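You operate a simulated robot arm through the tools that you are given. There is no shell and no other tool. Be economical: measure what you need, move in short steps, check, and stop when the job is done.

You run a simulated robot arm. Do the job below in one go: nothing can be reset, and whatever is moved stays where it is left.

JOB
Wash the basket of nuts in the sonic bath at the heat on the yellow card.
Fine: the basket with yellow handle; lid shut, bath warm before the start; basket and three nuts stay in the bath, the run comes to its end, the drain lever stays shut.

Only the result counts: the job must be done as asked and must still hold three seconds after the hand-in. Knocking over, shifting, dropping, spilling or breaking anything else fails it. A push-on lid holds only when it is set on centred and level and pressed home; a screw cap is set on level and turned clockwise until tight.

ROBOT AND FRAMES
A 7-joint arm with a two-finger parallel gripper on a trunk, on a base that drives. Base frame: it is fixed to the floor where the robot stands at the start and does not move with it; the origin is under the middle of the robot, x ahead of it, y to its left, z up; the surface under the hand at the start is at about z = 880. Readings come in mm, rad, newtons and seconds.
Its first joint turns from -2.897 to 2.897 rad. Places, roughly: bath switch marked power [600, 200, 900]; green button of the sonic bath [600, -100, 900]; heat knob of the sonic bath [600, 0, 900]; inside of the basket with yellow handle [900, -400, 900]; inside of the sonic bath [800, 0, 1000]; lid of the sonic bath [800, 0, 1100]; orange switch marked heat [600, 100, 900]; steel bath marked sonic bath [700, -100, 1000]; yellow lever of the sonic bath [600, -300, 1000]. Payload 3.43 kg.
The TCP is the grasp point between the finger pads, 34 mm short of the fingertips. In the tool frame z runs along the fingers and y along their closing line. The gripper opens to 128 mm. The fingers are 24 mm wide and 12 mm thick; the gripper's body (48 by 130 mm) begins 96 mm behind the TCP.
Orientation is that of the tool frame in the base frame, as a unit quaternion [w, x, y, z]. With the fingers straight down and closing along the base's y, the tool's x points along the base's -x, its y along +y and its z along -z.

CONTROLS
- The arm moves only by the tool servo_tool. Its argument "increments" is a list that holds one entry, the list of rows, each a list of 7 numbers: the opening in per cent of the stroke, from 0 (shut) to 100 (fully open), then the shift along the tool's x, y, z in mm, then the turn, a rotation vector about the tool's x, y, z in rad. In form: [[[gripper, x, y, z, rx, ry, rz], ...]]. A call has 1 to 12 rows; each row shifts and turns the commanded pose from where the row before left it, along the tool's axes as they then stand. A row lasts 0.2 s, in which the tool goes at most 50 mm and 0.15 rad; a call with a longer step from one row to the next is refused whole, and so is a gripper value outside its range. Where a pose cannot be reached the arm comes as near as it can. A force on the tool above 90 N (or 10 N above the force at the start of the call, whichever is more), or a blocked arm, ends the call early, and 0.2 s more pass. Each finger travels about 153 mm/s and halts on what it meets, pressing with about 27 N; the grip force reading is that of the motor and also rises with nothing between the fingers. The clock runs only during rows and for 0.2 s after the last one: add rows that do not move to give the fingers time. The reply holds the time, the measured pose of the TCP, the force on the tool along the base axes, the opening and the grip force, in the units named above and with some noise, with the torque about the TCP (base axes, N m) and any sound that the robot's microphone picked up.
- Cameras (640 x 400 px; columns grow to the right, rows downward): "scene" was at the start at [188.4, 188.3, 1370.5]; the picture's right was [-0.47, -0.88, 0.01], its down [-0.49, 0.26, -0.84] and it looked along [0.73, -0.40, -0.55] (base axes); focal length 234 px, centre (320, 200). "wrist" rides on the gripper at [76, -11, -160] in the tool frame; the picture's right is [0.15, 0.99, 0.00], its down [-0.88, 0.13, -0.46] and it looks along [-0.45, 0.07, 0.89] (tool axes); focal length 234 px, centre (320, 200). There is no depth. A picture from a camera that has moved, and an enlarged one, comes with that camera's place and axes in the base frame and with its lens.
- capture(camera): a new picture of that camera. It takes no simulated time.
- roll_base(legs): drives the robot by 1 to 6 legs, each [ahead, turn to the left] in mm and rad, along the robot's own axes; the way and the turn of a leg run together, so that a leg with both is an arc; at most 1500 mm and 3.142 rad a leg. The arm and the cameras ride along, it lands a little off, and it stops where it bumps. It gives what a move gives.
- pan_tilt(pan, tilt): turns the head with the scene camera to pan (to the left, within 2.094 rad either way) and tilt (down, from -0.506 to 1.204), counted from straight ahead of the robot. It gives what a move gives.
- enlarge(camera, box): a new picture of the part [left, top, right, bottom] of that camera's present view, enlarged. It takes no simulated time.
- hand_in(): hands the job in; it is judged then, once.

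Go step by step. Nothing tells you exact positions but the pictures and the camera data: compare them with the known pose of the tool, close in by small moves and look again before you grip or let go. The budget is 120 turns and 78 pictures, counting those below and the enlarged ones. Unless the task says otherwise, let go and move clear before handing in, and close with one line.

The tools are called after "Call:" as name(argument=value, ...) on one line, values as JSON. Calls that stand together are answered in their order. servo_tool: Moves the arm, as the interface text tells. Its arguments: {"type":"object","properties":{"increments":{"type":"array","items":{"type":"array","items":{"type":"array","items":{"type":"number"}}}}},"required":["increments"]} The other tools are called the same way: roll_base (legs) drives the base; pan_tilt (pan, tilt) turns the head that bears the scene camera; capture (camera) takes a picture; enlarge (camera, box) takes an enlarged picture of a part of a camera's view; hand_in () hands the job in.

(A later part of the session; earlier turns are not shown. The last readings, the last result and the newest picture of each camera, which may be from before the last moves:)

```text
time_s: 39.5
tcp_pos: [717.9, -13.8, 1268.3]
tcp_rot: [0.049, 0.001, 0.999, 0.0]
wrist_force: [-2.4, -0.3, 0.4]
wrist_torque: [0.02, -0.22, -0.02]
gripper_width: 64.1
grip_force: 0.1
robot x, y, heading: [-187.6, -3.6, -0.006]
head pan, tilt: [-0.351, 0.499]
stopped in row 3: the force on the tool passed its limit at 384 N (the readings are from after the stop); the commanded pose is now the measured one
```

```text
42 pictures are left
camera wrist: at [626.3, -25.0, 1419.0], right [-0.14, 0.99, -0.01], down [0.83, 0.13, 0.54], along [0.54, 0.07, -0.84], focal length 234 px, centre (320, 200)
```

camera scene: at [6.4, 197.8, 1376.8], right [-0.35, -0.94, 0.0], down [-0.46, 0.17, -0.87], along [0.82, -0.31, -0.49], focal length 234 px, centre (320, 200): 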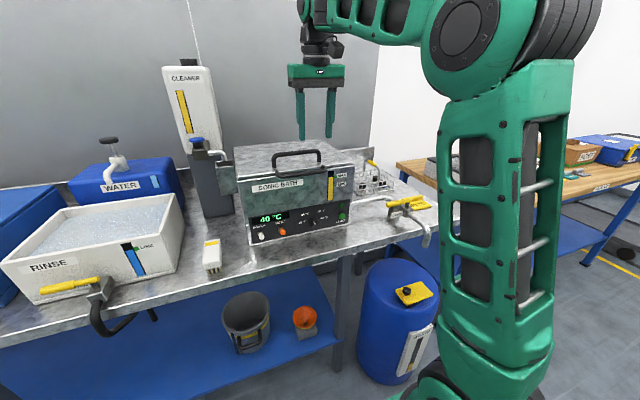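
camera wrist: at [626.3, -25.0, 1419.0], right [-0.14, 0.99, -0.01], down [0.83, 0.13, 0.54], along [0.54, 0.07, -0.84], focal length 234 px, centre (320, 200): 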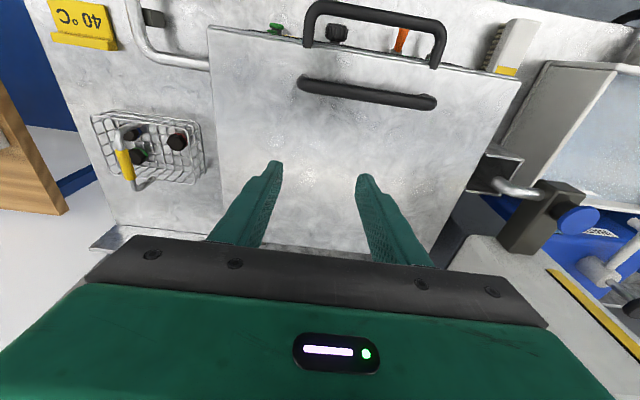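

Basket with its yellow handle is at the right with the nuts inside; the lid is plain with a front bar near (592,28,1115). I'll back off, tilt the closed fingers to horizontal and go under this front bar to lift the lid.

Call:
servo_tool(increments=[[[0, 43.5, 7, 2.3, 0, 0, 0], [0, 43.5, 7, 2.3, 0, 0, 0], [0, 43.5, 7, 2.3, 0, 0, 0], [0, 43.5, 7, 2.3, 0, 0, 0], [0, 43.5, 7, 2.3, 0, 0, 0], [0, 43.5, 7, 2.3, 0, 0, 0], [0, 0, 0, 0, 0, 0, 0]]])

Call:
servo_tool(increments=[[[0, 0, 0, 0, 0, -0.14, 0], [0, 0, 0, 0, 0, -0.14, 0], [0, 0, 0, 0, 0, -0.14, 0], [0, 0, 0, 0, 0, -0.14, 0], [0, 0, 0, 0, 0, -0.14, 0], [0, 0, 0, 0, 0, -0.14, 0], [0, 0, 0, 0, 0, -0.14, 0], [0, 0, 0, 0, 0, -0.14, 0], [0, 0, 0, 0, 0, -0.14, 0], [0, 0, 0, 0, 0, -0.14, 0], [0, 0, 0, 0, 0, 0, 0]]])

Call:
capture(camera="wrist")

```text
time_s: 41.1
tcp_pos: [468.1, 28.2, 1216.9]
tcp_rot: [0.044, 0.001, 0.999, -0.001]
wrist_force: [-0.6, 1.1, -0.1]
wrist_torque: [-0.01, 0.01, -0.02]
gripper_width: 0.0
grip_force: 27.1
robot x, y, heading: [-191.2, -3.0, -0.003]
head pan, tilt: [-0.351, 0.499]
```

```text
time_s: 43.5
tcp_pos: [465.9, 28.6, 1222.3]
tcp_rot: [0.677, 0.001, 0.736, -0.001]
wrist_force: [-0.3, -0.2, 0.7]
wrist_torque: [0.01, 0.0, -0.03]
gripper_width: 0.0
grip_force: 27.3
robot x, y, heading: [-193.6, -8.0, -0.007]
head pan, tilt: [-0.351, 0.499]
```

```text
41 pictures are left
camera wrist: at [300.0, 16.8, 1159.1], right [-0.01, 0.99, -0.15], down [-0.38, 0.13, 0.92], along [0.92, 0.07, 0.38], focal length 234 px, centre (320, 200)
```

wrist: 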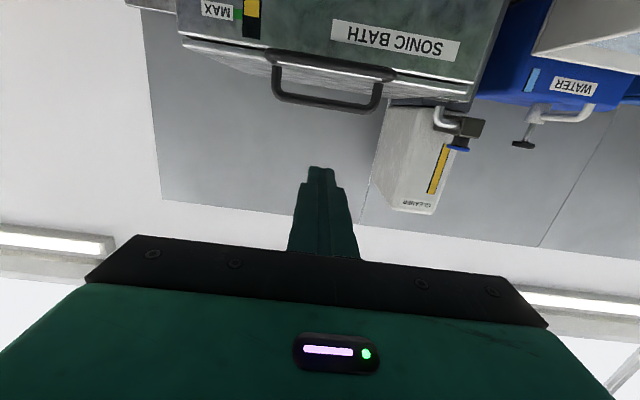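

Call:
servo_tool(increments=[[[0, 33, 0, 19, 0, 0, 0], [0, 33, 0, 19, 0, 0, 0], [0, 33, 0, 19, 0, 0, 0], [0, 34, 0, 19, 0, 0, 0], [0, 0, 0, 0, 0, 0, 0]]])

Call:
capture(camera="wrist")

Call:
enlarge(camera="scene", box=[200, 110, 400, 235])

```text
time_s: 44.8
tcp_pos: [466.8, 27.4, 1221.8]
tcp_rot: [0.677, 0.001, 0.736, -0.002]
wrist_force: [0.2, 1.0, -0.9]
wrist_torque: [0.01, 0.0, 0.02]
gripper_width: 0.0
grip_force: 27.5
out of reach, approached as far as the arm can: row 1, 2, 3, 4
robot x, y, heading: [-187.8, -1.7, -0.009]
head pan, tilt: [-0.351, 0.499]
```

```text
40 pictures are left
camera wrist: at [300.1, 16.7, 1159.3], right [-0.01, 0.99, -0.15], down [-0.38, 0.13, 0.92], along [0.93, 0.06, 0.37], focal length 234 px, centre (320, 200)
```

wrist: 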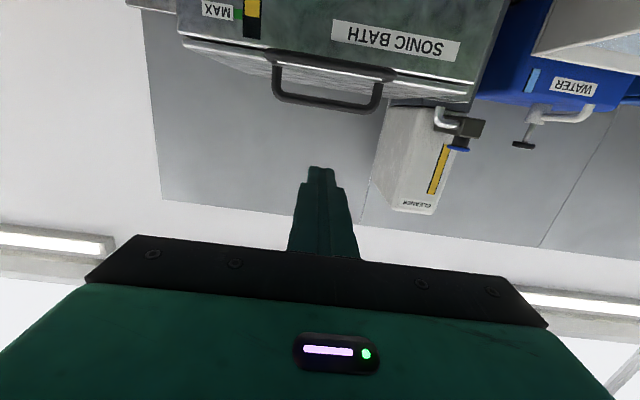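

```text
3.20 times, centred on (300, 172) of scene
camera zoom: at [6.1, 197.8, 1376.8], right [-0.35, -0.94, 0.0], down [-0.46, 0.17, -0.87], along [0.82, -0.31, -0.49], focal length 749 px, centre (384, 288)
```

zoom: 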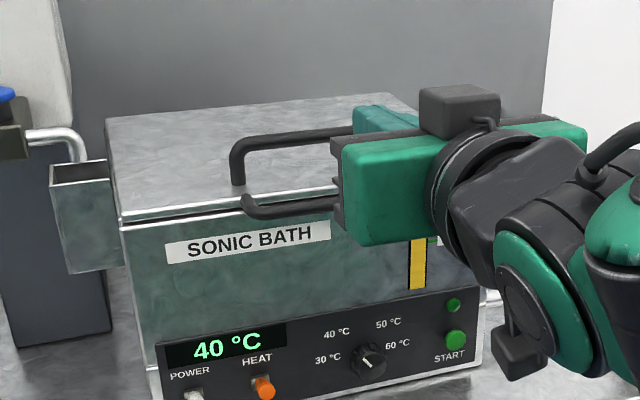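

Too cramped; back off 180 mm and retry.

Call:
roll_base(legs=[[-180, 0]])

Call:
servo_tool(increments=[[[0, 2, 0, 46, 0, 0, 0], [0, 2, 0, 46, 0, 0, 0], [0, 33, 0, 32, 0, 0, 0], [0, 33, 0, 32, 0, 0, 0], [0, 33, 0, 32, 0, 0, 0], [0, 30, 0, 31, 0, 0, 0], [0, 0, 0, 32, 0, 0, 0], [0, 0, 0, 0, 0, 0, 0]]])

Call:
capture(camera="wrist")

```text
time_s: 46.3
tcp_pos: [283.3, 30.4, 1221.9]
tcp_rot: [0.677, -0.001, 0.736, 0.0]
wrist_force: [-0.2, 1.0, -0.4]
wrist_torque: [0.0, -0.03, 0.0]
gripper_width: 0.0
grip_force: 26.9
robot x, y, heading: [-371.5, -0.9, -0.003]
head pan, tilt: [-0.351, 0.499]
```

```text
time_s: 48.1
tcp_pos: [509.2, 31.7, 1077.5]
tcp_rot: [0.681, -0.001, 0.732, 0.0]
wrist_force: [0.2, 0.3, 0.6]
wrist_torque: [-0.03, -0.02, 0.02]
gripper_width: 0.3
grip_force: 27.2
robot x, y, heading: [-372.9, 1.9, -0.002]
head pan, tilt: [-0.351, 0.499]
```

```text
38 pictures are left
camera wrist: at [343.9, 20.9, 1013.1], right [-0.01, 0.99, -0.15], down [-0.39, 0.13, 0.91], along [0.92, 0.07, 0.39], focal length 234 px, centre (320, 200)
```

wrist: 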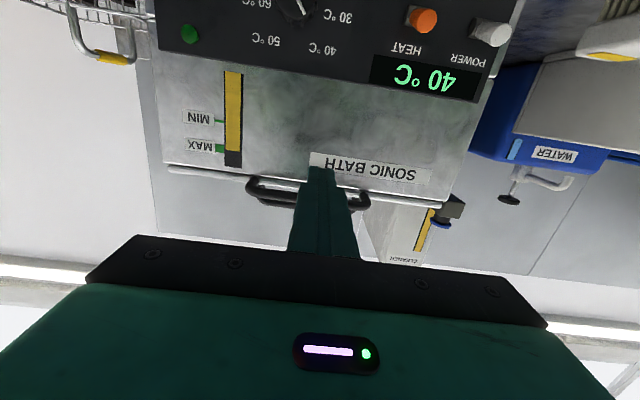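

Now slide the fingertips under the bar and lift 60 mm in total.

Call:
servo_tool(increments=[[[0, -2.5, -2, 35, 0, 0, 0], [0, -2.5, -2, 34, 0, 0, 0], [0, -15, 0, -1, 0, 0, 0], [0, -15, 0, 0, 0, 0, 0], [0, -15, 0, 1, 0, 0, 0], [0, -15, 0, 1, 0, 0, 0], [0, 0, 0, 0, 0, 0, 0]]])

Call:
capture(camera="wrist")

Call:
capture(camera="scene")

```text
time_s: 49.7
tcp_pos: [581.6, 27.4, 1140.4]
tcp_rot: [0.682, -0.001, 0.731, -0.001]
wrist_force: [0.3, -0.2, 0.0]
wrist_torque: [-0.04, 0.04, 0.0]
gripper_width: 0.2
grip_force: 26.9
robot x, y, heading: [-372.4, 1.3, 0.0]
head pan, tilt: [-0.351, 0.499]
```

```text
37 pictures are left
camera wrist: at [417.0, 15.6, 1075.5], right [-0.01, 0.99, -0.15], down [-0.39, 0.13, 0.91], along [0.92, 0.07, 0.39], focal length 234 px, centre (320, 200)
```

wrist: 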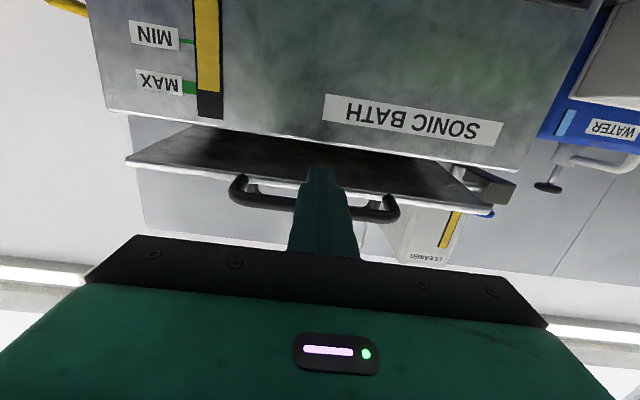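

```text
36 pictures are left
camera scene: at [-177.5, 199.5, 1376.8], right [-0.35, -0.94, 0.0], down [-0.46, 0.17, -0.87], along [0.82, -0.3, -0.49], focal length 234 px, centre (320, 200)
```

scene: 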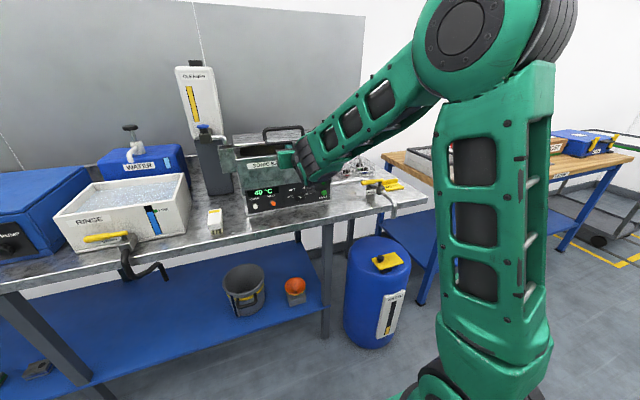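

The lid swings on a rear hinge and seems to hold its position. Continue lifting along the arc.

Call:
servo_tool(increments=[[[0, -33, 0, 3, 0, 0, 0], [0, -30, 0, 6, 0, 0, 0], [0, -29, 0, 9, 0, 0, 0], [0, -26, 0, 12, 0, 0, 0], [0, 0, 0, 0, 0, 0, 0]]])

Call:
capture(camera="wrist")

```text
time_s: 50.9
tcp_pos: [622.1, 27.7, 1253.8]
tcp_rot: [0.681, -0.001, 0.732, 0.0]
wrist_force: [0.2, 0.5, -0.6]
wrist_torque: [0.0, 0.01, -0.03]
gripper_width: 0.1
grip_force: 27.3
robot x, y, heading: [-376.7, -6.3, -0.007]
head pan, tilt: [-0.351, 0.499]
```

```text
35 pictures are left
camera wrist: at [457.6, 15.9, 1189.2], right [-0.01, 0.99, -0.15], down [-0.39, 0.13, 0.91], along [0.92, 0.07, 0.39], focal length 234 px, centre (320, 200)
```

wrist: 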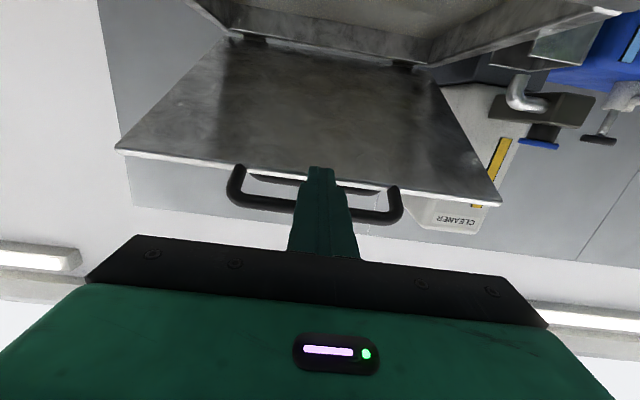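

Call:
roll_base(legs=[[120, 0]])

Call:
capture(camera="wrist")

Call:
capture(camera="scene")

```text
time_s: 52.1
tcp_pos: [740.5, 25.0, 1253.0]
tcp_rot: [0.682, -0.001, 0.731, 0.0]
wrist_force: [-0.1, -0.1, 0.0]
wrist_torque: [0.02, 0.0, -0.04]
gripper_width: 0.0
grip_force: 26.7
robot x, y, heading: [-254.3, -2.2, -0.005]
head pan, tilt: [-0.351, 0.499]
```

```text
34 pictures are left
camera wrist: at [576.2, 14.1, 1189.3], right [-0.01, 0.99, -0.15], down [-0.39, 0.13, 0.91], along [0.92, 0.07, 0.39], focal length 234 px, centre (320, 200)
```

wrist: 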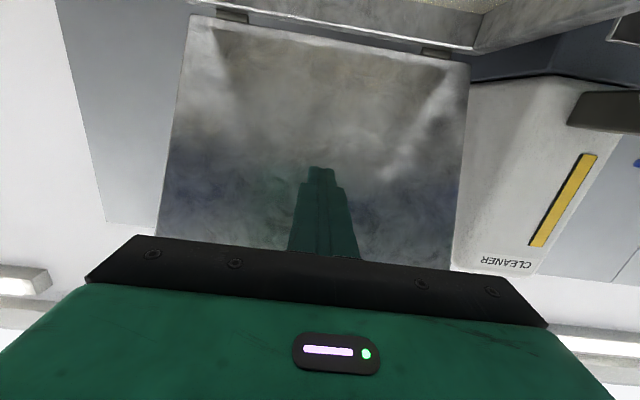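

```text
33 pictures are left
camera scene: at [-58.5, 198.8, 1376.8], right [-0.35, -0.94, 0.0], down [-0.46, 0.17, -0.87], along [0.82, -0.3, -0.49], focal length 234 px, centre (320, 200)
```

scene: 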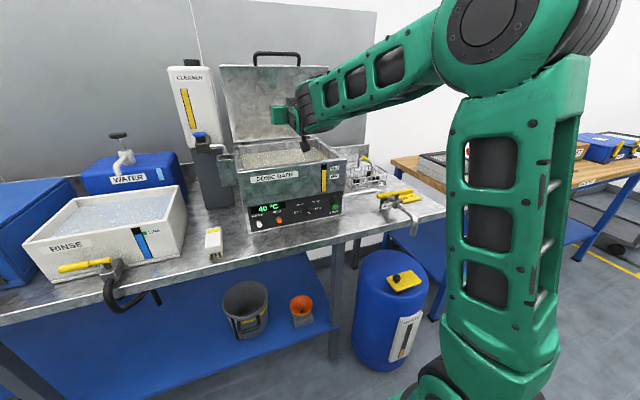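

The lid stands wide open, apparently on its own. I retract the hand back and check that it stays.

Call:
roll_base(legs=[[-150, 0]])

Call:
enlarge(camera="scene", box=[180, 40, 440, 240])

```text
time_s: 53.5
tcp_pos: [579.0, 24.3, 1266.3]
tcp_rot: [0.686, 0.002, 0.727, -0.003]
wrist_force: [-0.1, 0.1, -0.3]
wrist_torque: [0.02, -0.03, 0.01]
gripper_width: 0.1
grip_force: 26.9
robot x, y, heading: [-401.7, -1.6, -0.006]
head pan, tilt: [-0.351, 0.499]
```

```text
2.00 times, centred on (310, 140) of scene
camera zoom: at [-205.5, 199.3, 1376.8], right [-0.35, -0.94, 0.0], down [-0.46, 0.17, -0.87], along [0.82, -0.31, -0.49], focal length 468 px, centre (340, 320)
```

zoom: 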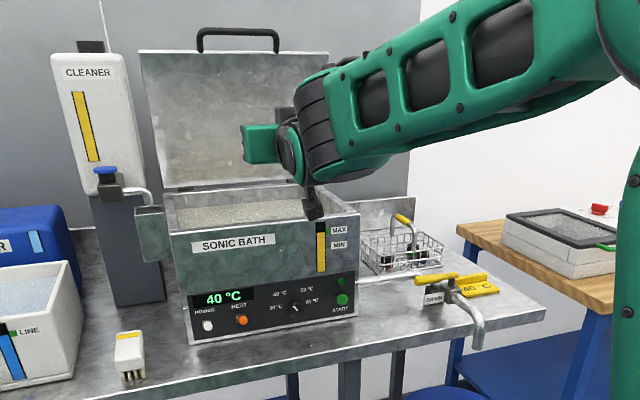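

The lid stays open by itself. Now retract the hand, point it down again, and shift right towards the basket (handle about (883,-399,990)).

Call:
servo_tool(increments=[[[40, 0, 0, -48, 0, 0, 0], [40, 0, 0, -48, 0, 0, 0], [40, 0, 0, -48, 0, 0, 0], [40, 0, -20, -44, 0, 0, 0], [40, 40, -28, 0, 0, 0, 0], [40, 40, -28, 0, 0, 0, 0], [40, 0, -48, 0, 0, 0, 0]]])

Call:
servo_tool(increments=[[[40, 0, -30, 0, 0, 0.138, 0], [40, 0, -30, 0, 0, 0.138, 0], [40, 0, -30, 0, 0, 0.138, 0], [40, 0, -30, 0, 0, 0.138, 0], [40, 0, -30, 0, 0, 0.138, 0], [40, 0, -30, 0, 0, 0.138, 0], [40, 0, -30, 0, 0, 0.138, 0], [40, 0, -30, 0, 0, 0.138, 0], [40, 0, -30, 0, 0, 0.138, 0], [40, 0, -30, 0, 0, 0.138, 0], [40, 0, 0, 0, 0, 0.13, 0], [40, 0, 0, 0, 0, 0, 0]]])

```text
time_s: 55.1
tcp_pos: [371.5, -97.7, 1208.8]
tcp_rot: [0.691, -0.002, 0.723, 0.0]
wrist_force: [0.3, 0.3, -0.5]
wrist_torque: [0.01, 0.02, 0.0]
gripper_width: 51.1
grip_force: 0.1
robot x, y, heading: [-403.2, -4.9, -0.002]
head pan, tilt: [-0.351, 0.499]
```

```text
time_s: 57.7
tcp_pos: [370.1, -398.8, 1207.8]
tcp_rot: [0.006, 0.001, 1.0, 0.0]
wrist_force: [-0.3, -0.6, -0.1]
wrist_torque: [-0.01, -0.02, -0.01]
gripper_width: 51.1
grip_force: 0.0
robot x, y, heading: [-403.7, -1.5, -0.002]
head pan, tilt: [-0.351, 0.499]
```

Call:
roll_base(legs=[[420, 0]])

Call:
capture(camera="wrist")

Call:
pan_tilt(pan=-0.45, tilt=0.5)

Call:
capture(camera="scene")

```text
time_s: 60.2
tcp_pos: [768.6, -405.7, 1208.2]
tcp_rot: [0.007, 0.004, 1.0, -0.002]
wrist_force: [-0.1, -0.7, -0.2]
wrist_torque: [0.03, -0.02, -0.01]
gripper_width: 50.9
grip_force: 0.1
robot x, y, heading: [-0.4, -2.8, -0.015]
head pan, tilt: [-0.351, 0.499]
```

```text
31 pictures are left
camera wrist: at [689.7, -416.0, 1366.5], right [-0.14, 0.99, 0.0], down [0.88, 0.13, 0.47], along [0.46, 0.06, -0.88], focal length 234 px, centre (320, 200)
```

wrist: 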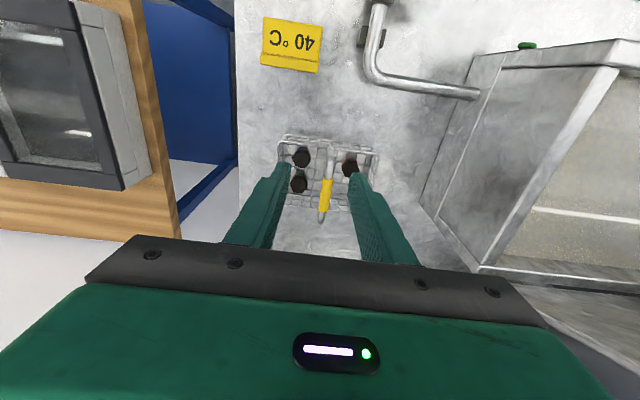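

```text
time_s: 60.9
tcp_pos: [753.5, -406.5, 1217.9]
tcp_rot: [0.013, 0.004, 1.0, -0.001]
wrist_force: [-0.6, -0.4, 0.1]
wrist_torque: [-0.02, 0.0, -0.01]
gripper_width: 51.1
grip_force: 0.0
robot x, y, heading: [-4.2, -6.5, -0.011]
head pan, tilt: [-0.45, 0.499]
```

```text
30 pictures are left
camera scene: at [192.7, 187.1, 1376.9], right [-0.44, -0.9, 0.01], down [-0.44, 0.21, -0.87], along [0.78, -0.39, -0.49], focal length 234 px, centre (320, 200)
```

scene: 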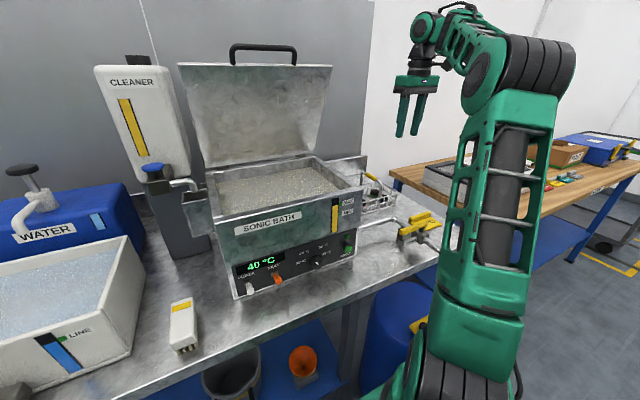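

The handle runs along x with the yellow sleeve at about (877,-380,990), suiting the fingers closing along y. I move over it at a safe height.

Call:
servo_tool(increments=[[[50, 0, 5, 40, 0, 0, 0], [50, 0, 5, 40, 0, 0, 0], [50, 0, 5, 40, 0, 0, 0], [50, -30, 5, 25, 0, 0, 0], [50, -30, 5, 12, 0, 0, 0], [50, -30, 0, 0, 0, 0, 0], [50, -30, 0, 0, 0, 0, 0], [50, 0, 0, 0, 0, 0, 0]]])

Call:
capture(camera="wrist")

Call:
enlarge(camera="scene", box=[320, 130, 480, 230])

```text
time_s: 62.7
tcp_pos: [874.6, -381.6, 1064.7]
tcp_rot: [0.013, 0.003, 1.0, 0.0]
wrist_force: [0.6, -1.0, -0.5]
wrist_torque: [-0.02, -0.04, 0.0]
gripper_width: 64.0
grip_force: 0.0
robot x, y, heading: [-3.1, -2.8, -0.01]
head pan, tilt: [-0.45, 0.499]
```

```text
29 pictures are left
camera wrist: at [794.3, -392.3, 1222.0], right [-0.14, 0.99, -0.01], down [0.87, 0.12, 0.48], along [0.47, 0.06, -0.88], focal length 234 px, centre (320, 200)
```

wrist: 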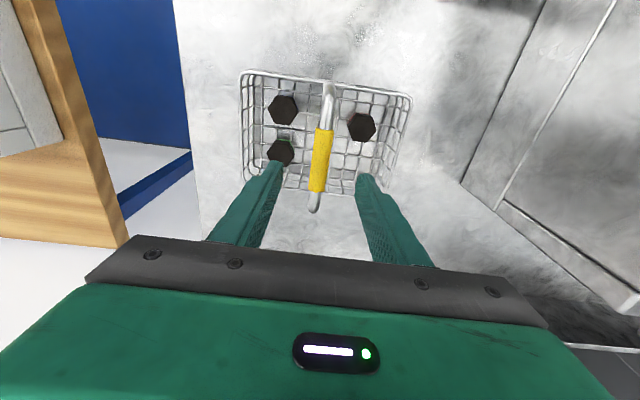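

```text
4.00 times, centred on (400, 180) of scene
camera zoom: at [192.6, 187.1, 1376.9], right [-0.44, -0.9, 0.01], down [-0.44, 0.21, -0.87], along [0.78, -0.39, -0.49], focal length 936 px, centre (0, 280)
```

zoom: 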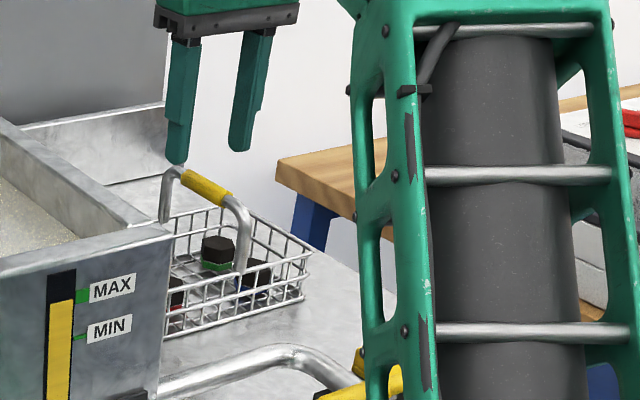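

Sleeve centre is about (867,-381,1000). Descend and grip it.

Call:
servo_tool(increments=[[[50, 4, 0, 32, 0, 0, 0], [50, 4, 0, 32, 0, 0, 0], [50, 0, 0, 0, 0, 0, 0], [0, 0, 0, 0, 0, 0, 0], [0, 0, 0, 0, 0, 0, 0], [0, 0, 0, 0, 0, 0, 0]]])

Call:
capture(camera="wrist")

Call:
enlarge(camera="scene", box=[320, 130, 480, 230])

```text
time_s: 64.1
tcp_pos: [870.8, -383.7, 1000.2]
tcp_rot: [0.013, 0.004, 1.0, -0.001]
wrist_force: [-0.5, 1.4, 0.2]
wrist_torque: [-0.04, 0.02, -0.41]
gripper_width: 18.8
grip_force: 26.9
robot x, y, heading: [0.1, -4.0, -0.011]
head pan, tilt: [-0.45, 0.499]
```

```text
27 pictures are left
camera wrist: at [791.4, -393.7, 1157.7], right [-0.14, 0.99, -0.01], down [0.87, 0.13, 0.48], along [0.47, 0.06, -0.88], focal length 234 px, centre (320, 200)
```

wrist: 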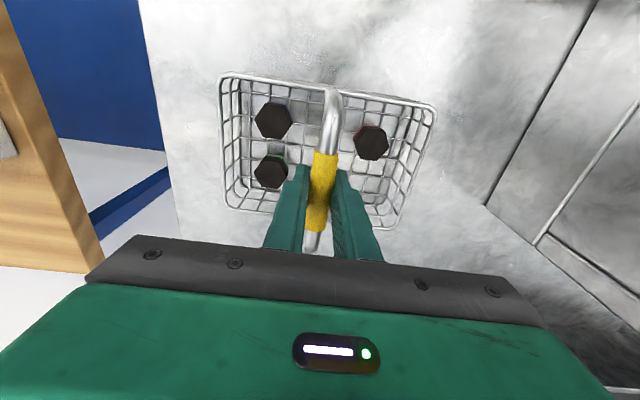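

```text
4.00 times, centred on (400, 180) of scene
camera zoom: at [192.7, 187.1, 1376.9], right [-0.44, -0.9, 0.01], down [-0.44, 0.21, -0.87], along [0.78, -0.39, -0.49], focal length 936 px, centre (0, 280)
```

zoom: 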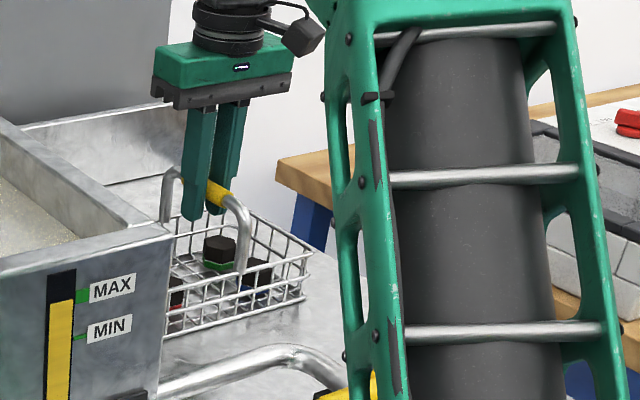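

Sleeve gripped (18.8 mm). Lift gently and check.

Call:
servo_tool(increments=[[[0, 0, 0, -15, 0, 0, 0], [0, 0, 0, -20, 0, 0, 0], [0, 0, 0, -25, 0, 0, 0], [0, 10, 4, -25, 0, 0, 0], [0, 0, 0, 0, 0, 0, 0]]])

Call:
capture(camera="wrist")

```text
time_s: 65.3
tcp_pos: [859.0, -376.4, 1083.7]
tcp_rot: [0.013, 0.005, 1.0, -0.001]
wrist_force: [-0.3, -0.1, -5.2]
wrist_torque: [-0.05, -0.04, -0.03]
gripper_width: 16.9
grip_force: 27.0
robot x, y, heading: [-1.3, -4.8, -0.008]
head pan, tilt: [-0.45, 0.499]
```

```text
25 pictures are left
camera wrist: at [779.2, -387.6, 1240.8], right [-0.14, 0.99, -0.01], down [0.87, 0.12, 0.48], along [0.47, 0.06, -0.88], focal length 234 px, centre (320, 200)
```

wrist: 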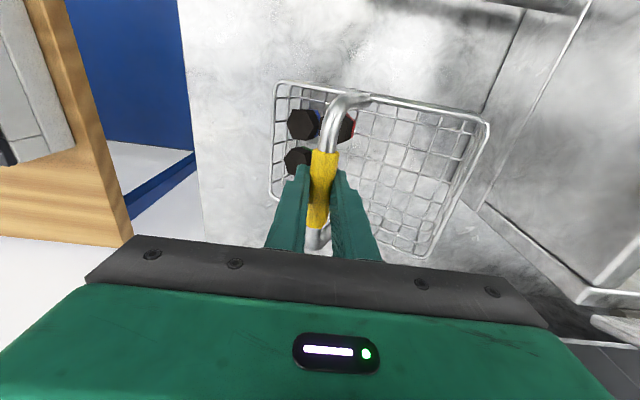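

Call:
enlarge(camera="scene", box=[300, 100, 500, 225])

```text
3.20 times, centred on (400, 162) of scene
camera zoom: at [193.0, 187.0, 1376.9], right [-0.44, -0.9, 0.01], down [-0.44, 0.21, -0.87], along [0.78, -0.39, -0.49], focal length 749 px, centre (64, 320)
```

zoom: 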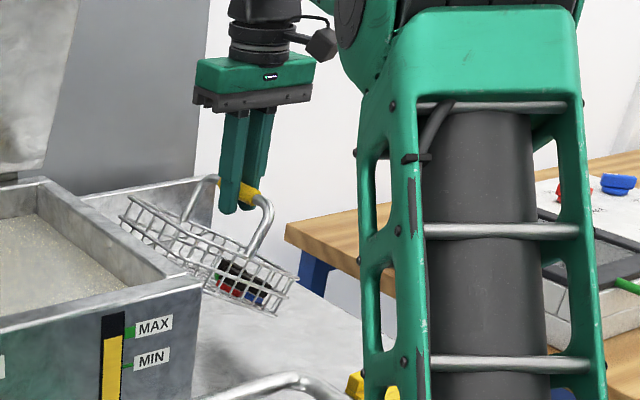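

The basket swung down about 30° on the nuts' side. I try to level it by rolling the tool, as the grip has friction.

Call:
servo_tool(increments=[[[0, 0, 0, 0, 0.12, 0, 0], [0, 0, 0, 0, 0.12, 0, 0], [0, 0, 0, 0, 0.12, 0, 0], [0, 0, 0, 0, 0, 0, 0]]])

Call:
enlarge(camera="scene", box=[300, 100, 500, 225])

```text
time_s: 66.3
tcp_pos: [860.0, -378.8, 1084.0]
tcp_rot: [0.012, 0.006, 0.983, -0.181]
wrist_force: [-0.6, 0.5, -5.1]
wrist_torque: [0.13, -0.02, -0.01]
gripper_width: 17.0
grip_force: 26.8
robot x, y, heading: [2.3, -6.0, -0.01]
head pan, tilt: [-0.45, 0.499]
```

```text
3.20 times, centred on (400, 162) of scene
camera zoom: at [192.9, 187.0, 1376.9], right [-0.44, -0.9, 0.01], down [-0.44, 0.21, -0.87], along [0.78, -0.39, -0.49], focal length 749 px, centre (64, 320)
```

zoom: 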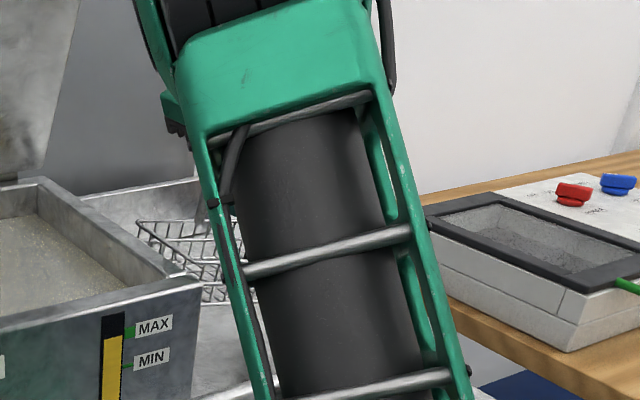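

Rolling levelled it, so grip friction holds. Now move in closer to the robot and up, keeping right of the bath.

Call:
servo_tool(increments=[[[0, 28, 6.2, -29.5, 0, 0, 0], [0, 28, 6.2, -29.5, 0, 0, 0], [0, 28, 6.2, -29.5, 0, 0, 0], [0, 20, -10, -27, 0, 0, 0], [0, 20, -10, -27, 0, 0, 0], [0, 0, -10, -27, 0, 0, 0], [0, 0, 0, 0, 0, 0, 0]]])

Call:
capture(camera="wrist")

Call:
capture(camera="scene")

```text
time_s: 67.9
tcp_pos: [731.8, -330.0, 1241.5]
tcp_rot: [0.012, 0.007, 0.984, -0.179]
wrist_force: [0.0, -0.7, -5.1]
wrist_torque: [0.1, -0.06, -0.01]
gripper_width: 16.9
grip_force: 26.4
robot x, y, heading: [-0.8, -5.7, -0.016]
head pan, tilt: [-0.45, 0.499]
```

```text
22 pictures are left
camera wrist: at [652.8, -283.6, 1392.0], right [-0.13, 0.93, -0.35], down [0.87, 0.28, 0.4], along [0.47, -0.26, -0.84], focal length 234 px, centre (320, 200)
```

wrist: 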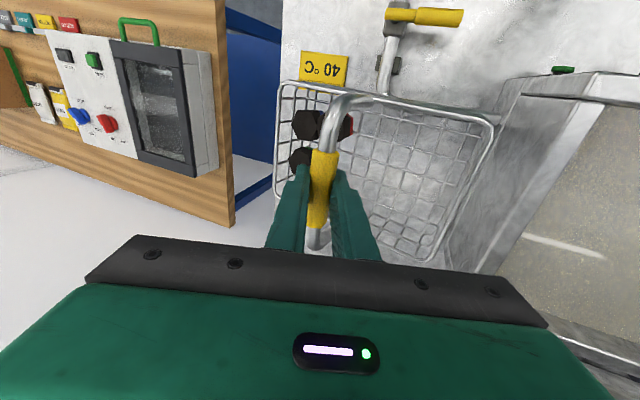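

```text
21 pictures are left
camera scene: at [192.8, 187.0, 1376.9], right [-0.44, -0.9, 0.01], down [-0.44, 0.21, -0.87], along [0.78, -0.39, -0.49], focal length 234 px, centre (320, 200)
```

scene: 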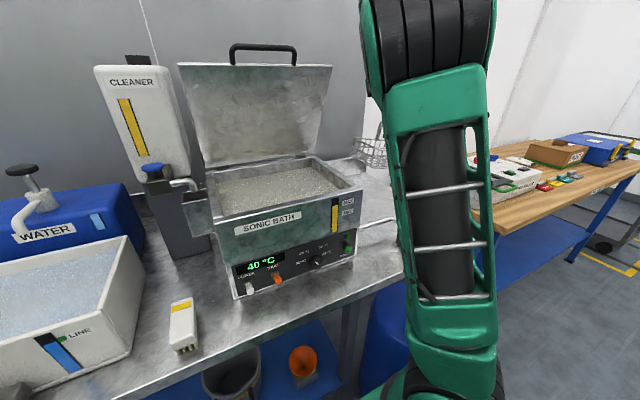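

Basket hangs well with all nuts inside. Now carry it at this height over the right wall to the middle of the bath, staying forward of the leaning lid.

Call:
servo_tool(increments=[[[0, 2, -4, -14, 0, 0, 0], [0, 1, 41, -15.6, 0, 0, 0], [0, 1, 41, -15.6, 0, 0, 0], [0, 1, 41, -15.6, 0, 0, 0], [0, 1, 41, -15.6, 0, 0, 0], [0, 1, 41, -15.6, 0, 0, 0], [0, 1, 41, -15.6, 0, 0, 0], [0, 1, 41, -15.6, 0, 0, 0], [0, 1, 41, -15.6, 0, 0, 0], [0, 0, 0, 0, 0, 0, 0]]])

Call:
capture(camera="wrist")

Call:
capture(camera="scene")

```text
time_s: 70.1
tcp_pos: [726.8, 21.9, 1258.3]
tcp_rot: [0.012, 0.006, 0.984, -0.179]
wrist_force: [-0.1, 0.8, -4.9]
wrist_torque: [0.12, 0.0, 0.03]
gripper_width: 16.8
grip_force: 26.9
robot x, y, heading: [-3.0, -5.4, -0.01]
head pan, tilt: [-0.45, 0.499]
```

```text
20 pictures are left
camera wrist: at [647.4, 69.4, 1409.3], right [-0.13, 0.93, -0.35], down [0.87, 0.28, 0.4], along [0.47, -0.26, -0.84], focal length 234 px, centre (320, 200)
```

wrist: 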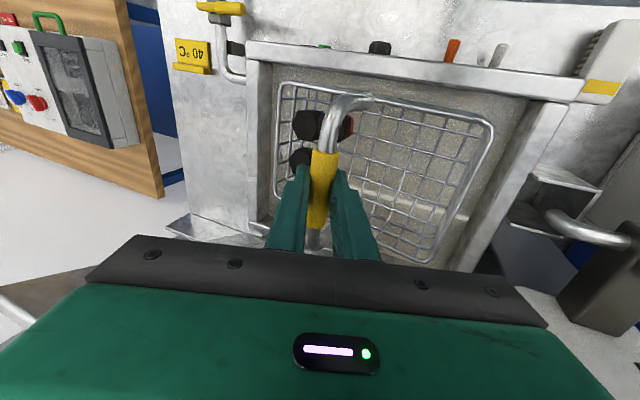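

```text
19 pictures are left
camera scene: at [192.8, 187.1, 1376.9], right [-0.44, -0.9, 0.01], down [-0.44, 0.21, -0.87], along [0.78, -0.39, -0.49], focal length 234 px, centre (320, 200)
```

scene: 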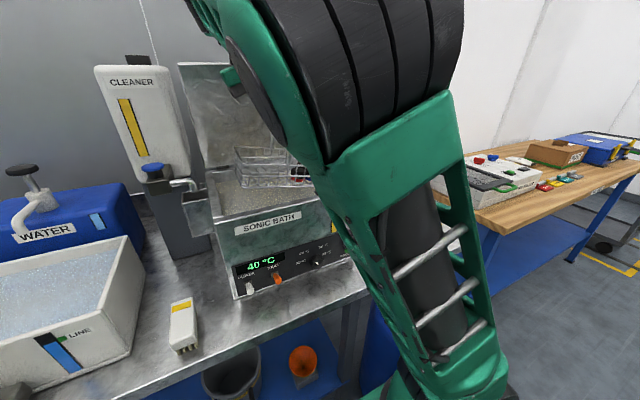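

It's over the opening and level. Lower: first down, then a bit further back, then toward the floor.

Call:
servo_tool(increments=[[[0, -10, 7.5, -2.8, 0, 0, 0], [0, 0, 12.5, 32.7, 0, 0, 0], [0, 0, 12.5, 32.7, 0, 0, 0], [0, -12, 0, 0, 0, 0, 0], [0, -10, 8, 22, 0, 0, 0], [0, 0, 8, 22, 0, 0, 0], [0, 0, 0, 0, 0, 0, 0]]])

Call:
capture(camera="wrist")

```text
time_s: 71.7
tcp_pos: [759.5, 31.7, 1142.0]
tcp_rot: [0.013, 0.006, 0.984, -0.18]
wrist_force: [0.2, -0.4, -4.6]
wrist_torque: [0.12, -0.08, -0.02]
gripper_width: 17.1
grip_force: 26.6
robot x, y, heading: [-3.1, -4.2, -0.013]
head pan, tilt: [-0.45, 0.499]
```

```text
18 pictures are left
camera wrist: at [680.0, 78.2, 1292.8], right [-0.13, 0.93, -0.35], down [0.87, 0.28, 0.4], along [0.47, -0.26, -0.84], focal length 234 px, centre (320, 200)
```

wrist: 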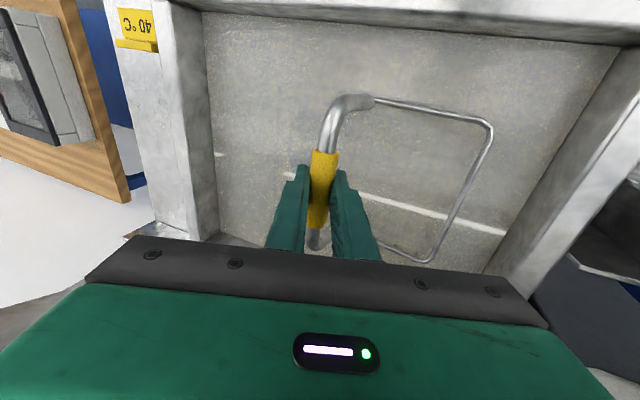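

Basket is dipping into the liquid. Continue lowering slowly until it bottoms.

Call:
servo_tool(increments=[[[0, 0, 4, 10, 0, 0, 0], [0, 0, 4, 10, 0, 0, 0], [0, 0, 4, 10, 0, 0, 0], [0, 0, 0, 0, 0, 0, 0]]])

Call:
servo_tool(increments=[[[0, 0, 4, 10, 0, 0, 0], [0, 0, 0, 0, 0, 0, 0]]])

```text
time_s: 72.7
tcp_pos: [761.0, 34.3, 1110.7]
tcp_rot: [0.012, 0.006, 0.984, -0.18]
wrist_force: [-0.2, -0.7, -6.3]
wrist_torque: [0.14, -0.03, 0.03]
gripper_width: 16.8
grip_force: 26.8
robot x, y, heading: [-1.9, -4.0, -0.008]
head pan, tilt: [-0.45, 0.499]
```

```text
time_s: 73.3
tcp_pos: [761.8, 32.5, 1100.0]
tcp_rot: [0.012, 0.006, 0.984, -0.179]
wrist_force: [0.3, 2.2, 3.5]
wrist_torque: [-0.28, -0.22, 0.08]
gripper_width: 17.0
grip_force: 26.8
robot x, y, heading: [-2.9, -6.2, -0.01]
head pan, tilt: [-0.45, 0.499]
```

Contact with the floor. Lower a few mm more, then release and look.

Call:
servo_tool(increments=[[[0, 0, 2, 5, 0, 0, 0], [0, 0, 2, 5, 0, 0, 0], [0, 0, 0, 0, 0, 0, 0]]])

Call:
capture(camera="wrist")

```text
time_s: 74.1
tcp_pos: [760.7, 32.3, 1087.9]
tcp_rot: [0.013, 0.008, 0.984, -0.18]
wrist_force: [-2.5, 1.1, 21.7]
wrist_torque: [-0.27, 0.24, 0.55]
gripper_width: 17.5
grip_force: 27.3
robot x, y, heading: [-3.3, -1.2, -0.01]
head pan, tilt: [-0.45, 0.499]
```

```text
17 pictures are left
camera wrist: at [680.8, 79.3, 1238.5], right [-0.13, 0.93, -0.35], down [0.87, 0.28, 0.4], along [0.47, -0.26, -0.84], focal length 234 px, centre (320, 200)
```

wrist: 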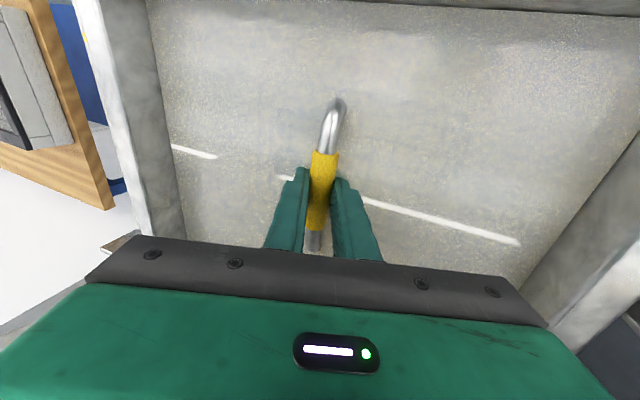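

It is fully down on the bath floor. Open the fingers and withdraw along the tool axis.

Call:
servo_tool(increments=[[[20, 0, 0, 0, 0, 0, 0], [40, 0, 0, 0, 0, 0, 0], [40, 0, 0, 0, 0, 0, 0], [40, 0, 0, -20, 0, 0, 0], [40, 0, 0, -40, 0, 0, 0], [40, 0, -20, -40, 0, 0, 0], [40, 20, 0, -30, 0, 0, 0], [40, 0, 0, 0, 0, 0, 0]]])

Call:
capture(camera="wrist")

```text
time_s: 75.9
tcp_pos: [740.7, 60.0, 1211.2]
tcp_rot: [0.012, 0.007, 0.984, -0.18]
wrist_force: [0.2, -0.6, -0.4]
wrist_torque: [-0.02, 0.01, 0.0]
gripper_width: 51.2
grip_force: 0.1
robot x, y, heading: [-0.4, -2.1, -0.009]
head pan, tilt: [-0.45, 0.499]
```

```text
16 pictures are left
camera wrist: at [659.7, 106.7, 1362.7], right [-0.13, 0.93, -0.35], down [0.87, 0.28, 0.4], along [0.47, -0.26, -0.84], focal length 234 px, centre (320, 200)
```

wrist: 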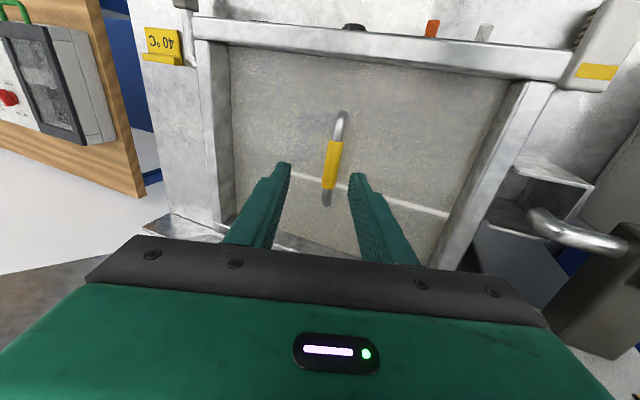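

The basket rests in the bath with the handle upright; lid still open. Next: back off, turn the tool horizontal and roll it 90° to grip the lid's front bar for closing.

Call:
roll_base(legs=[[-250, 0]])

Call:
servo_tool(increments=[[[40, 0, 0, 0, -0.12, 0, 0], [40, 0, 0, 0, -0.12, 0, 0], [40, 0, 0, 0, -0.12, 0, 0], [40, 0, 0, 0, 0, -0.15, 0], [40, 0, 0, 0, 0, -0.15, 0], [40, 0, 0, 0, 0, -0.15, 0], [40, 0, 0, 0, 0, -0.15, 0], [40, 0, 0, 0, 0, -0.15, 0], [40, 0, 0, 0, 0, -0.15, 0], [40, 0, 0, 0, 0, -0.15, 0], [40, 0, 0, 0, 0, -0.15, 0], [40, 0, 0, 0, 0, -0.15, 0]]])

Call:
servo_tool(increments=[[[40, 0, 0, 0, 0, 0, 0.15], [40, 0, 0, 0, 0, 0, 0.15], [40, 0, 0, 0, 0, 0, 0.15], [40, 0, 0, 0, 0, 0, 0.15], [40, 0, 0, 0, 0, 0, 0.15], [40, 0, 0, 0, 0, 0, 0.15], [40, 0, 0, 0, 0, 0, 0.15], [40, 0, 0, 0, 0, 0, 0.15], [40, 0, 0, 0, 0, 0, 0.15], [40, 0, 0, 0, 0, 0, 0.15], [40, 0, 0, 0, 0, 0, 0.07], [40, 0, 0, 0, 0, 0, 0]]])

Call:
capture(camera="scene")

```text
time_s: 77.8
tcp_pos: [480.7, 65.4, 1211.5]
tcp_rot: [0.012, 0.004, 0.984, -0.18]
wrist_force: [-0.3, 0.8, 0.6]
wrist_torque: [-0.03, 0.02, -0.03]
gripper_width: 51.5
grip_force: 0.1
robot x, y, heading: [-259.0, -1.4, -0.013]
head pan, tilt: [-0.45, 0.499]
```

```text
time_s: 80.3
tcp_pos: [465.5, 64.1, 1220.4]
tcp_rot: [0.641, 0.001, 0.768, -0.001]
wrist_force: [-1.3, 0.1, 0.2]
wrist_torque: [0.02, 0.01, -0.01]
gripper_width: 50.9
grip_force: 0.1
robot x, y, heading: [-261.3, -3.5, -0.009]
head pan, tilt: [-0.45, 0.499]
```

```text
time_s: 83.0
tcp_pos: [466.8, 63.7, 1220.6]
tcp_rot: [0.454, 0.544, 0.543, 0.451]
wrist_force: [0.1, -0.1, -0.3]
wrist_torque: [0.01, 0.01, -0.03]
gripper_width: 51.3
grip_force: 0.0
robot x, y, heading: [-262.1, -6.4, -0.005]
head pan, tilt: [-0.45, 0.499]
```

```text
15 pictures are left
camera scene: at [-66.0, 190.4, 1376.9], right [-0.44, -0.9, 0.01], down [-0.44, 0.21, -0.87], along [0.78, -0.39, -0.49], focal length 234 px, centre (320, 200)
```

scene: 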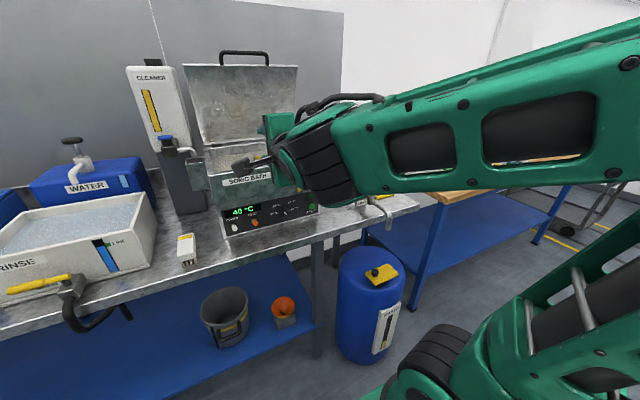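

The 90° roll worked. Now roll the base in 150, pitch the tool slightly up and rise to in front of the lid's bar.

Call:
roll_base(legs=[[150, 0]])

Call:
servo_tool(increments=[[[40, 0, 0, 0, -0.15, 0, 0], [40, 0, 0, 0, -0.15, 0, 0], [40, 0, 0, 0, -0.15, 0, 0], [40, -9, 35.5, 30, 0, 0, 0], [40, -9, 35.5, 30, 0, 0, 0], [40, -9, 35.5, 30, 0, 0, 0], [40, -9, 35.5, 30, 0, 0, 0], [40, 0, 0, 0, 0, 0, 0]]])

Call:
capture(camera="wrist")

```text
time_s: 84.3
tcp_pos: [616.4, 67.5, 1220.4]
tcp_rot: [0.453, 0.543, 0.544, 0.452]
wrist_force: [-0.1, 0.1, -0.1]
wrist_torque: [-0.01, 0.02, -0.03]
gripper_width: 51.4
grip_force: 0.0
robot x, y, heading: [-111.8, -2.6, 0.0]
head pan, tilt: [-0.45, 0.499]
```

```text
time_s: 86.1
tcp_pos: [693.7, 27.1, 1397.7]
tcp_rot: [0.535, 0.461, 0.454, 0.542]
wrist_force: [-0.8, 0.1, -0.2]
wrist_torque: [0.0, 0.0, 0.01]
gripper_width: 51.4
grip_force: 0.0
out of reach, approached as far as the arm can: row 3
robot x, y, heading: [-110.9, -2.8, 0.0]
head pan, tilt: [-0.45, 0.499]
```

```text
14 pictures are left
camera wrist: at [537.8, 102.9, 1360.7], right [-0.16, 0.13, 0.98], down [-0.47, -0.88, 0.04], along [0.87, -0.45, 0.2], focal length 234 px, centre (320, 200)
```

wrist: 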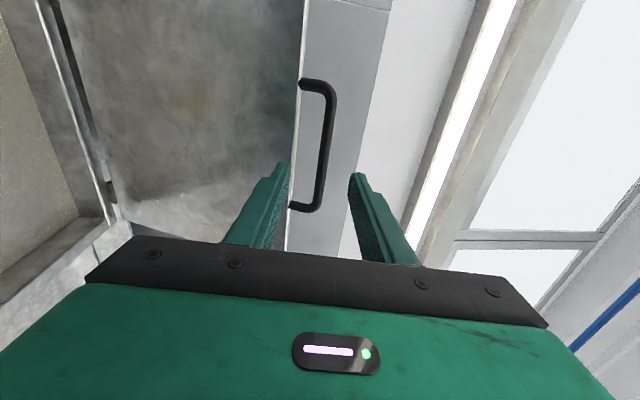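

The bar is clearly between the finger lines, at about (822, 24, 1424). Roll in 60 mm and narrow the opening, then check.

Call:
roll_base(legs=[[60, 0]])

Call:
servo_tool(increments=[[[34, 0, 10, 10, 0, 0, 0], [34, 0, 0, 0, 0, 0, 0]]])

Call:
capture(camera="wrist")

```text
time_s: 87.1
tcp_pos: [756.6, 26.8, 1396.9]
tcp_rot: [0.535, 0.461, 0.455, 0.542]
wrist_force: [0.5, -0.1, -0.4]
wrist_torque: [0.02, 0.01, 0.0]
gripper_width: 51.0
grip_force: 0.1
robot x, y, heading: [-48.2, -4.5, -0.005]
head pan, tilt: [-0.45, 0.499]
```

```text
time_s: 87.7
tcp_pos: [746.2, 27.7, 1420.3]
tcp_rot: [0.538, 0.458, 0.45, 0.545]
wrist_force: [0.5, -0.1, -0.3]
wrist_torque: [0.01, 0.04, 0.03]
gripper_width: 43.4
grip_force: 0.2
robot x, y, heading: [-47.0, -0.8, -0.004]
head pan, tilt: [-0.45, 0.499]
```

```text
13 pictures are left
camera wrist: at [590.9, 102.4, 1381.3], right [-0.17, 0.13, 0.98], down [-0.47, -0.88, 0.04], along [0.87, -0.45, 0.22], focal length 234 px, centre (320, 200)
```

wrist: 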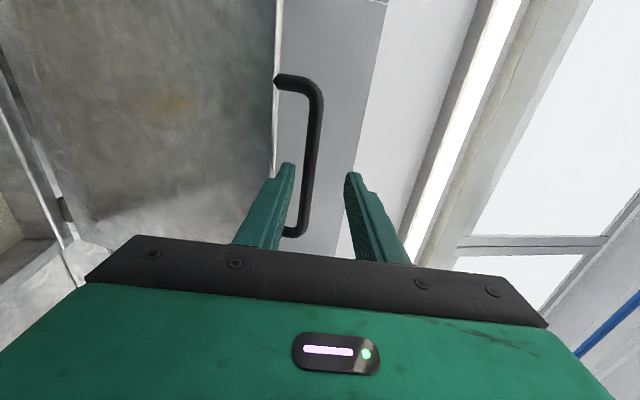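

Call:
servo_tool(increments=[[[34, 0, -10, 0, 0, 0, 0], [34, 0, -1, 30, 0, 0, 0], [34, 0, -1, 30, 0, 0, 0], [34, 0, 0, 0, 0, 0, 0]]])

Call:
capture(camera="wrist")

```text
time_s: 88.7
tcp_pos: [809.7, 27.1, 1417.0]
tcp_rot: [0.539, 0.457, 0.452, 0.545]
wrist_force: [0.2, 0.5, 0.2]
wrist_torque: [-0.04, -0.02, -0.03]
gripper_width: 43.5
grip_force: 0.2
robot x, y, heading: [-44.8, -5.2, 0.0]
head pan, tilt: [-0.45, 0.499]
```

```text
12 pictures are left
camera wrist: at [653.6, 102.4, 1379.0], right [-0.17, 0.13, 0.98], down [-0.47, -0.88, 0.04], along [0.87, -0.45, 0.21], focal length 234 px, centre (320, 200)
```

wrist: 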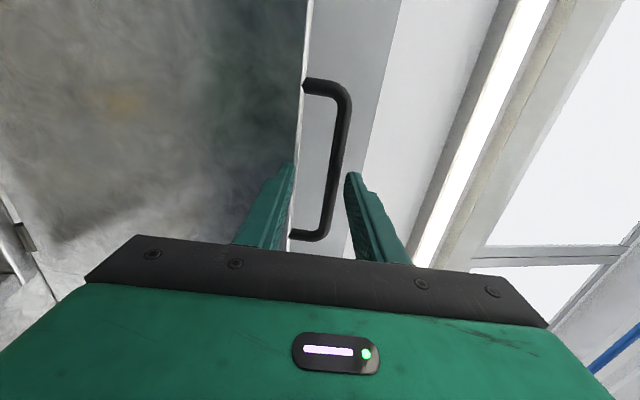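

The lower finger touched the lid edge and nudged the lid further open (bar now about (860, y, 1441)). Back off, rise a little and go in again with a slightly narrower opening.

Call:
servo_tool(increments=[[[34, 0, 0, -35, 0, 0, 0], [30, 0, 18, 0, 0, 0, 0], [30, 0, 0, 10, 0, 0, 0], [30, 0, 0, 0, 0, 0, 0]]])

Call:
capture(camera="wrist")

```text
time_s: 89.7
tcp_pos: [780.8, 27.8, 1430.4]
tcp_rot: [0.539, 0.458, 0.451, 0.545]
wrist_force: [0.4, -0.2, 1.3]
wrist_torque: [-0.02, -0.01, 0.02]
gripper_width: 38.5
grip_force: 0.1
robot x, y, heading: [-47.6, -3.7, 0.001]
head pan, tilt: [-0.45, 0.499]
```

```text
11 pictures are left
camera wrist: at [624.4, 103.8, 1392.5], right [-0.17, 0.13, 0.98], down [-0.47, -0.88, 0.04], along [0.87, -0.45, 0.21], focal length 234 px, centre (320, 200)
```

wrist: 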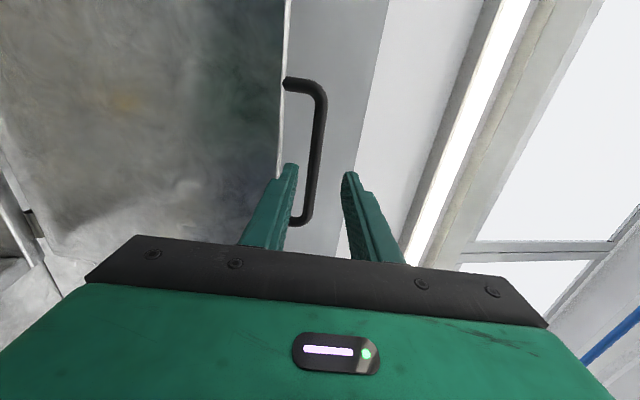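

Call:
servo_tool(increments=[[[30, 0, -3, 35, 0, 0, 0], [30, 0, 0, 35, 0, 0, 0], [30, 0, 0, 0, 0, 0, 0]]])

Call:
servo_tool(increments=[[[0, 0, 0, 0, 0, 0, 0], [0, 0, 0, 0, 0, 0, 0], [0, 0, 0, 0, 0, 0, 0]]])

Call:
capture(camera="wrist")

```text
time_s: 90.5
tcp_pos: [847.7, 25.0, 1438.7]
tcp_rot: [0.539, 0.457, 0.451, 0.545]
wrist_force: [0.5, 0.0, 0.6]
wrist_torque: [0.0, -0.01, -0.01]
gripper_width: 38.6
grip_force: 0.0
robot x, y, heading: [-48.1, -3.5, 0.001]
head pan, tilt: [-0.45, 0.499]
```

```text
time_s: 91.3
tcp_pos: [851.2, 25.6, 1436.2]
tcp_rot: [0.538, 0.458, 0.453, 0.544]
wrist_force: [4.4, 0.0, -18.6]
wrist_torque: [-0.95, -0.03, -0.09]
gripper_width: 11.4
grip_force: 45.3
robot x, y, heading: [-45.0, -3.0, -0.003]
head pan, tilt: [-0.45, 0.499]
```

```text
10 pictures are left
camera wrist: at [693.8, 102.1, 1399.4], right [-0.17, 0.13, 0.98], down [-0.47, -0.88, 0.04], along [0.87, -0.45, 0.21], focal length 234 px, centre (320, 200)
```

wrist: 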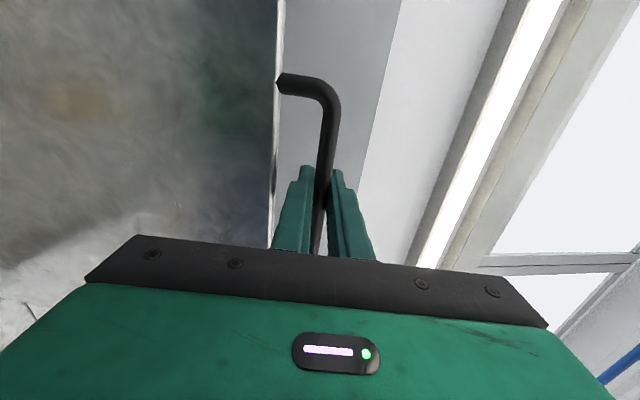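

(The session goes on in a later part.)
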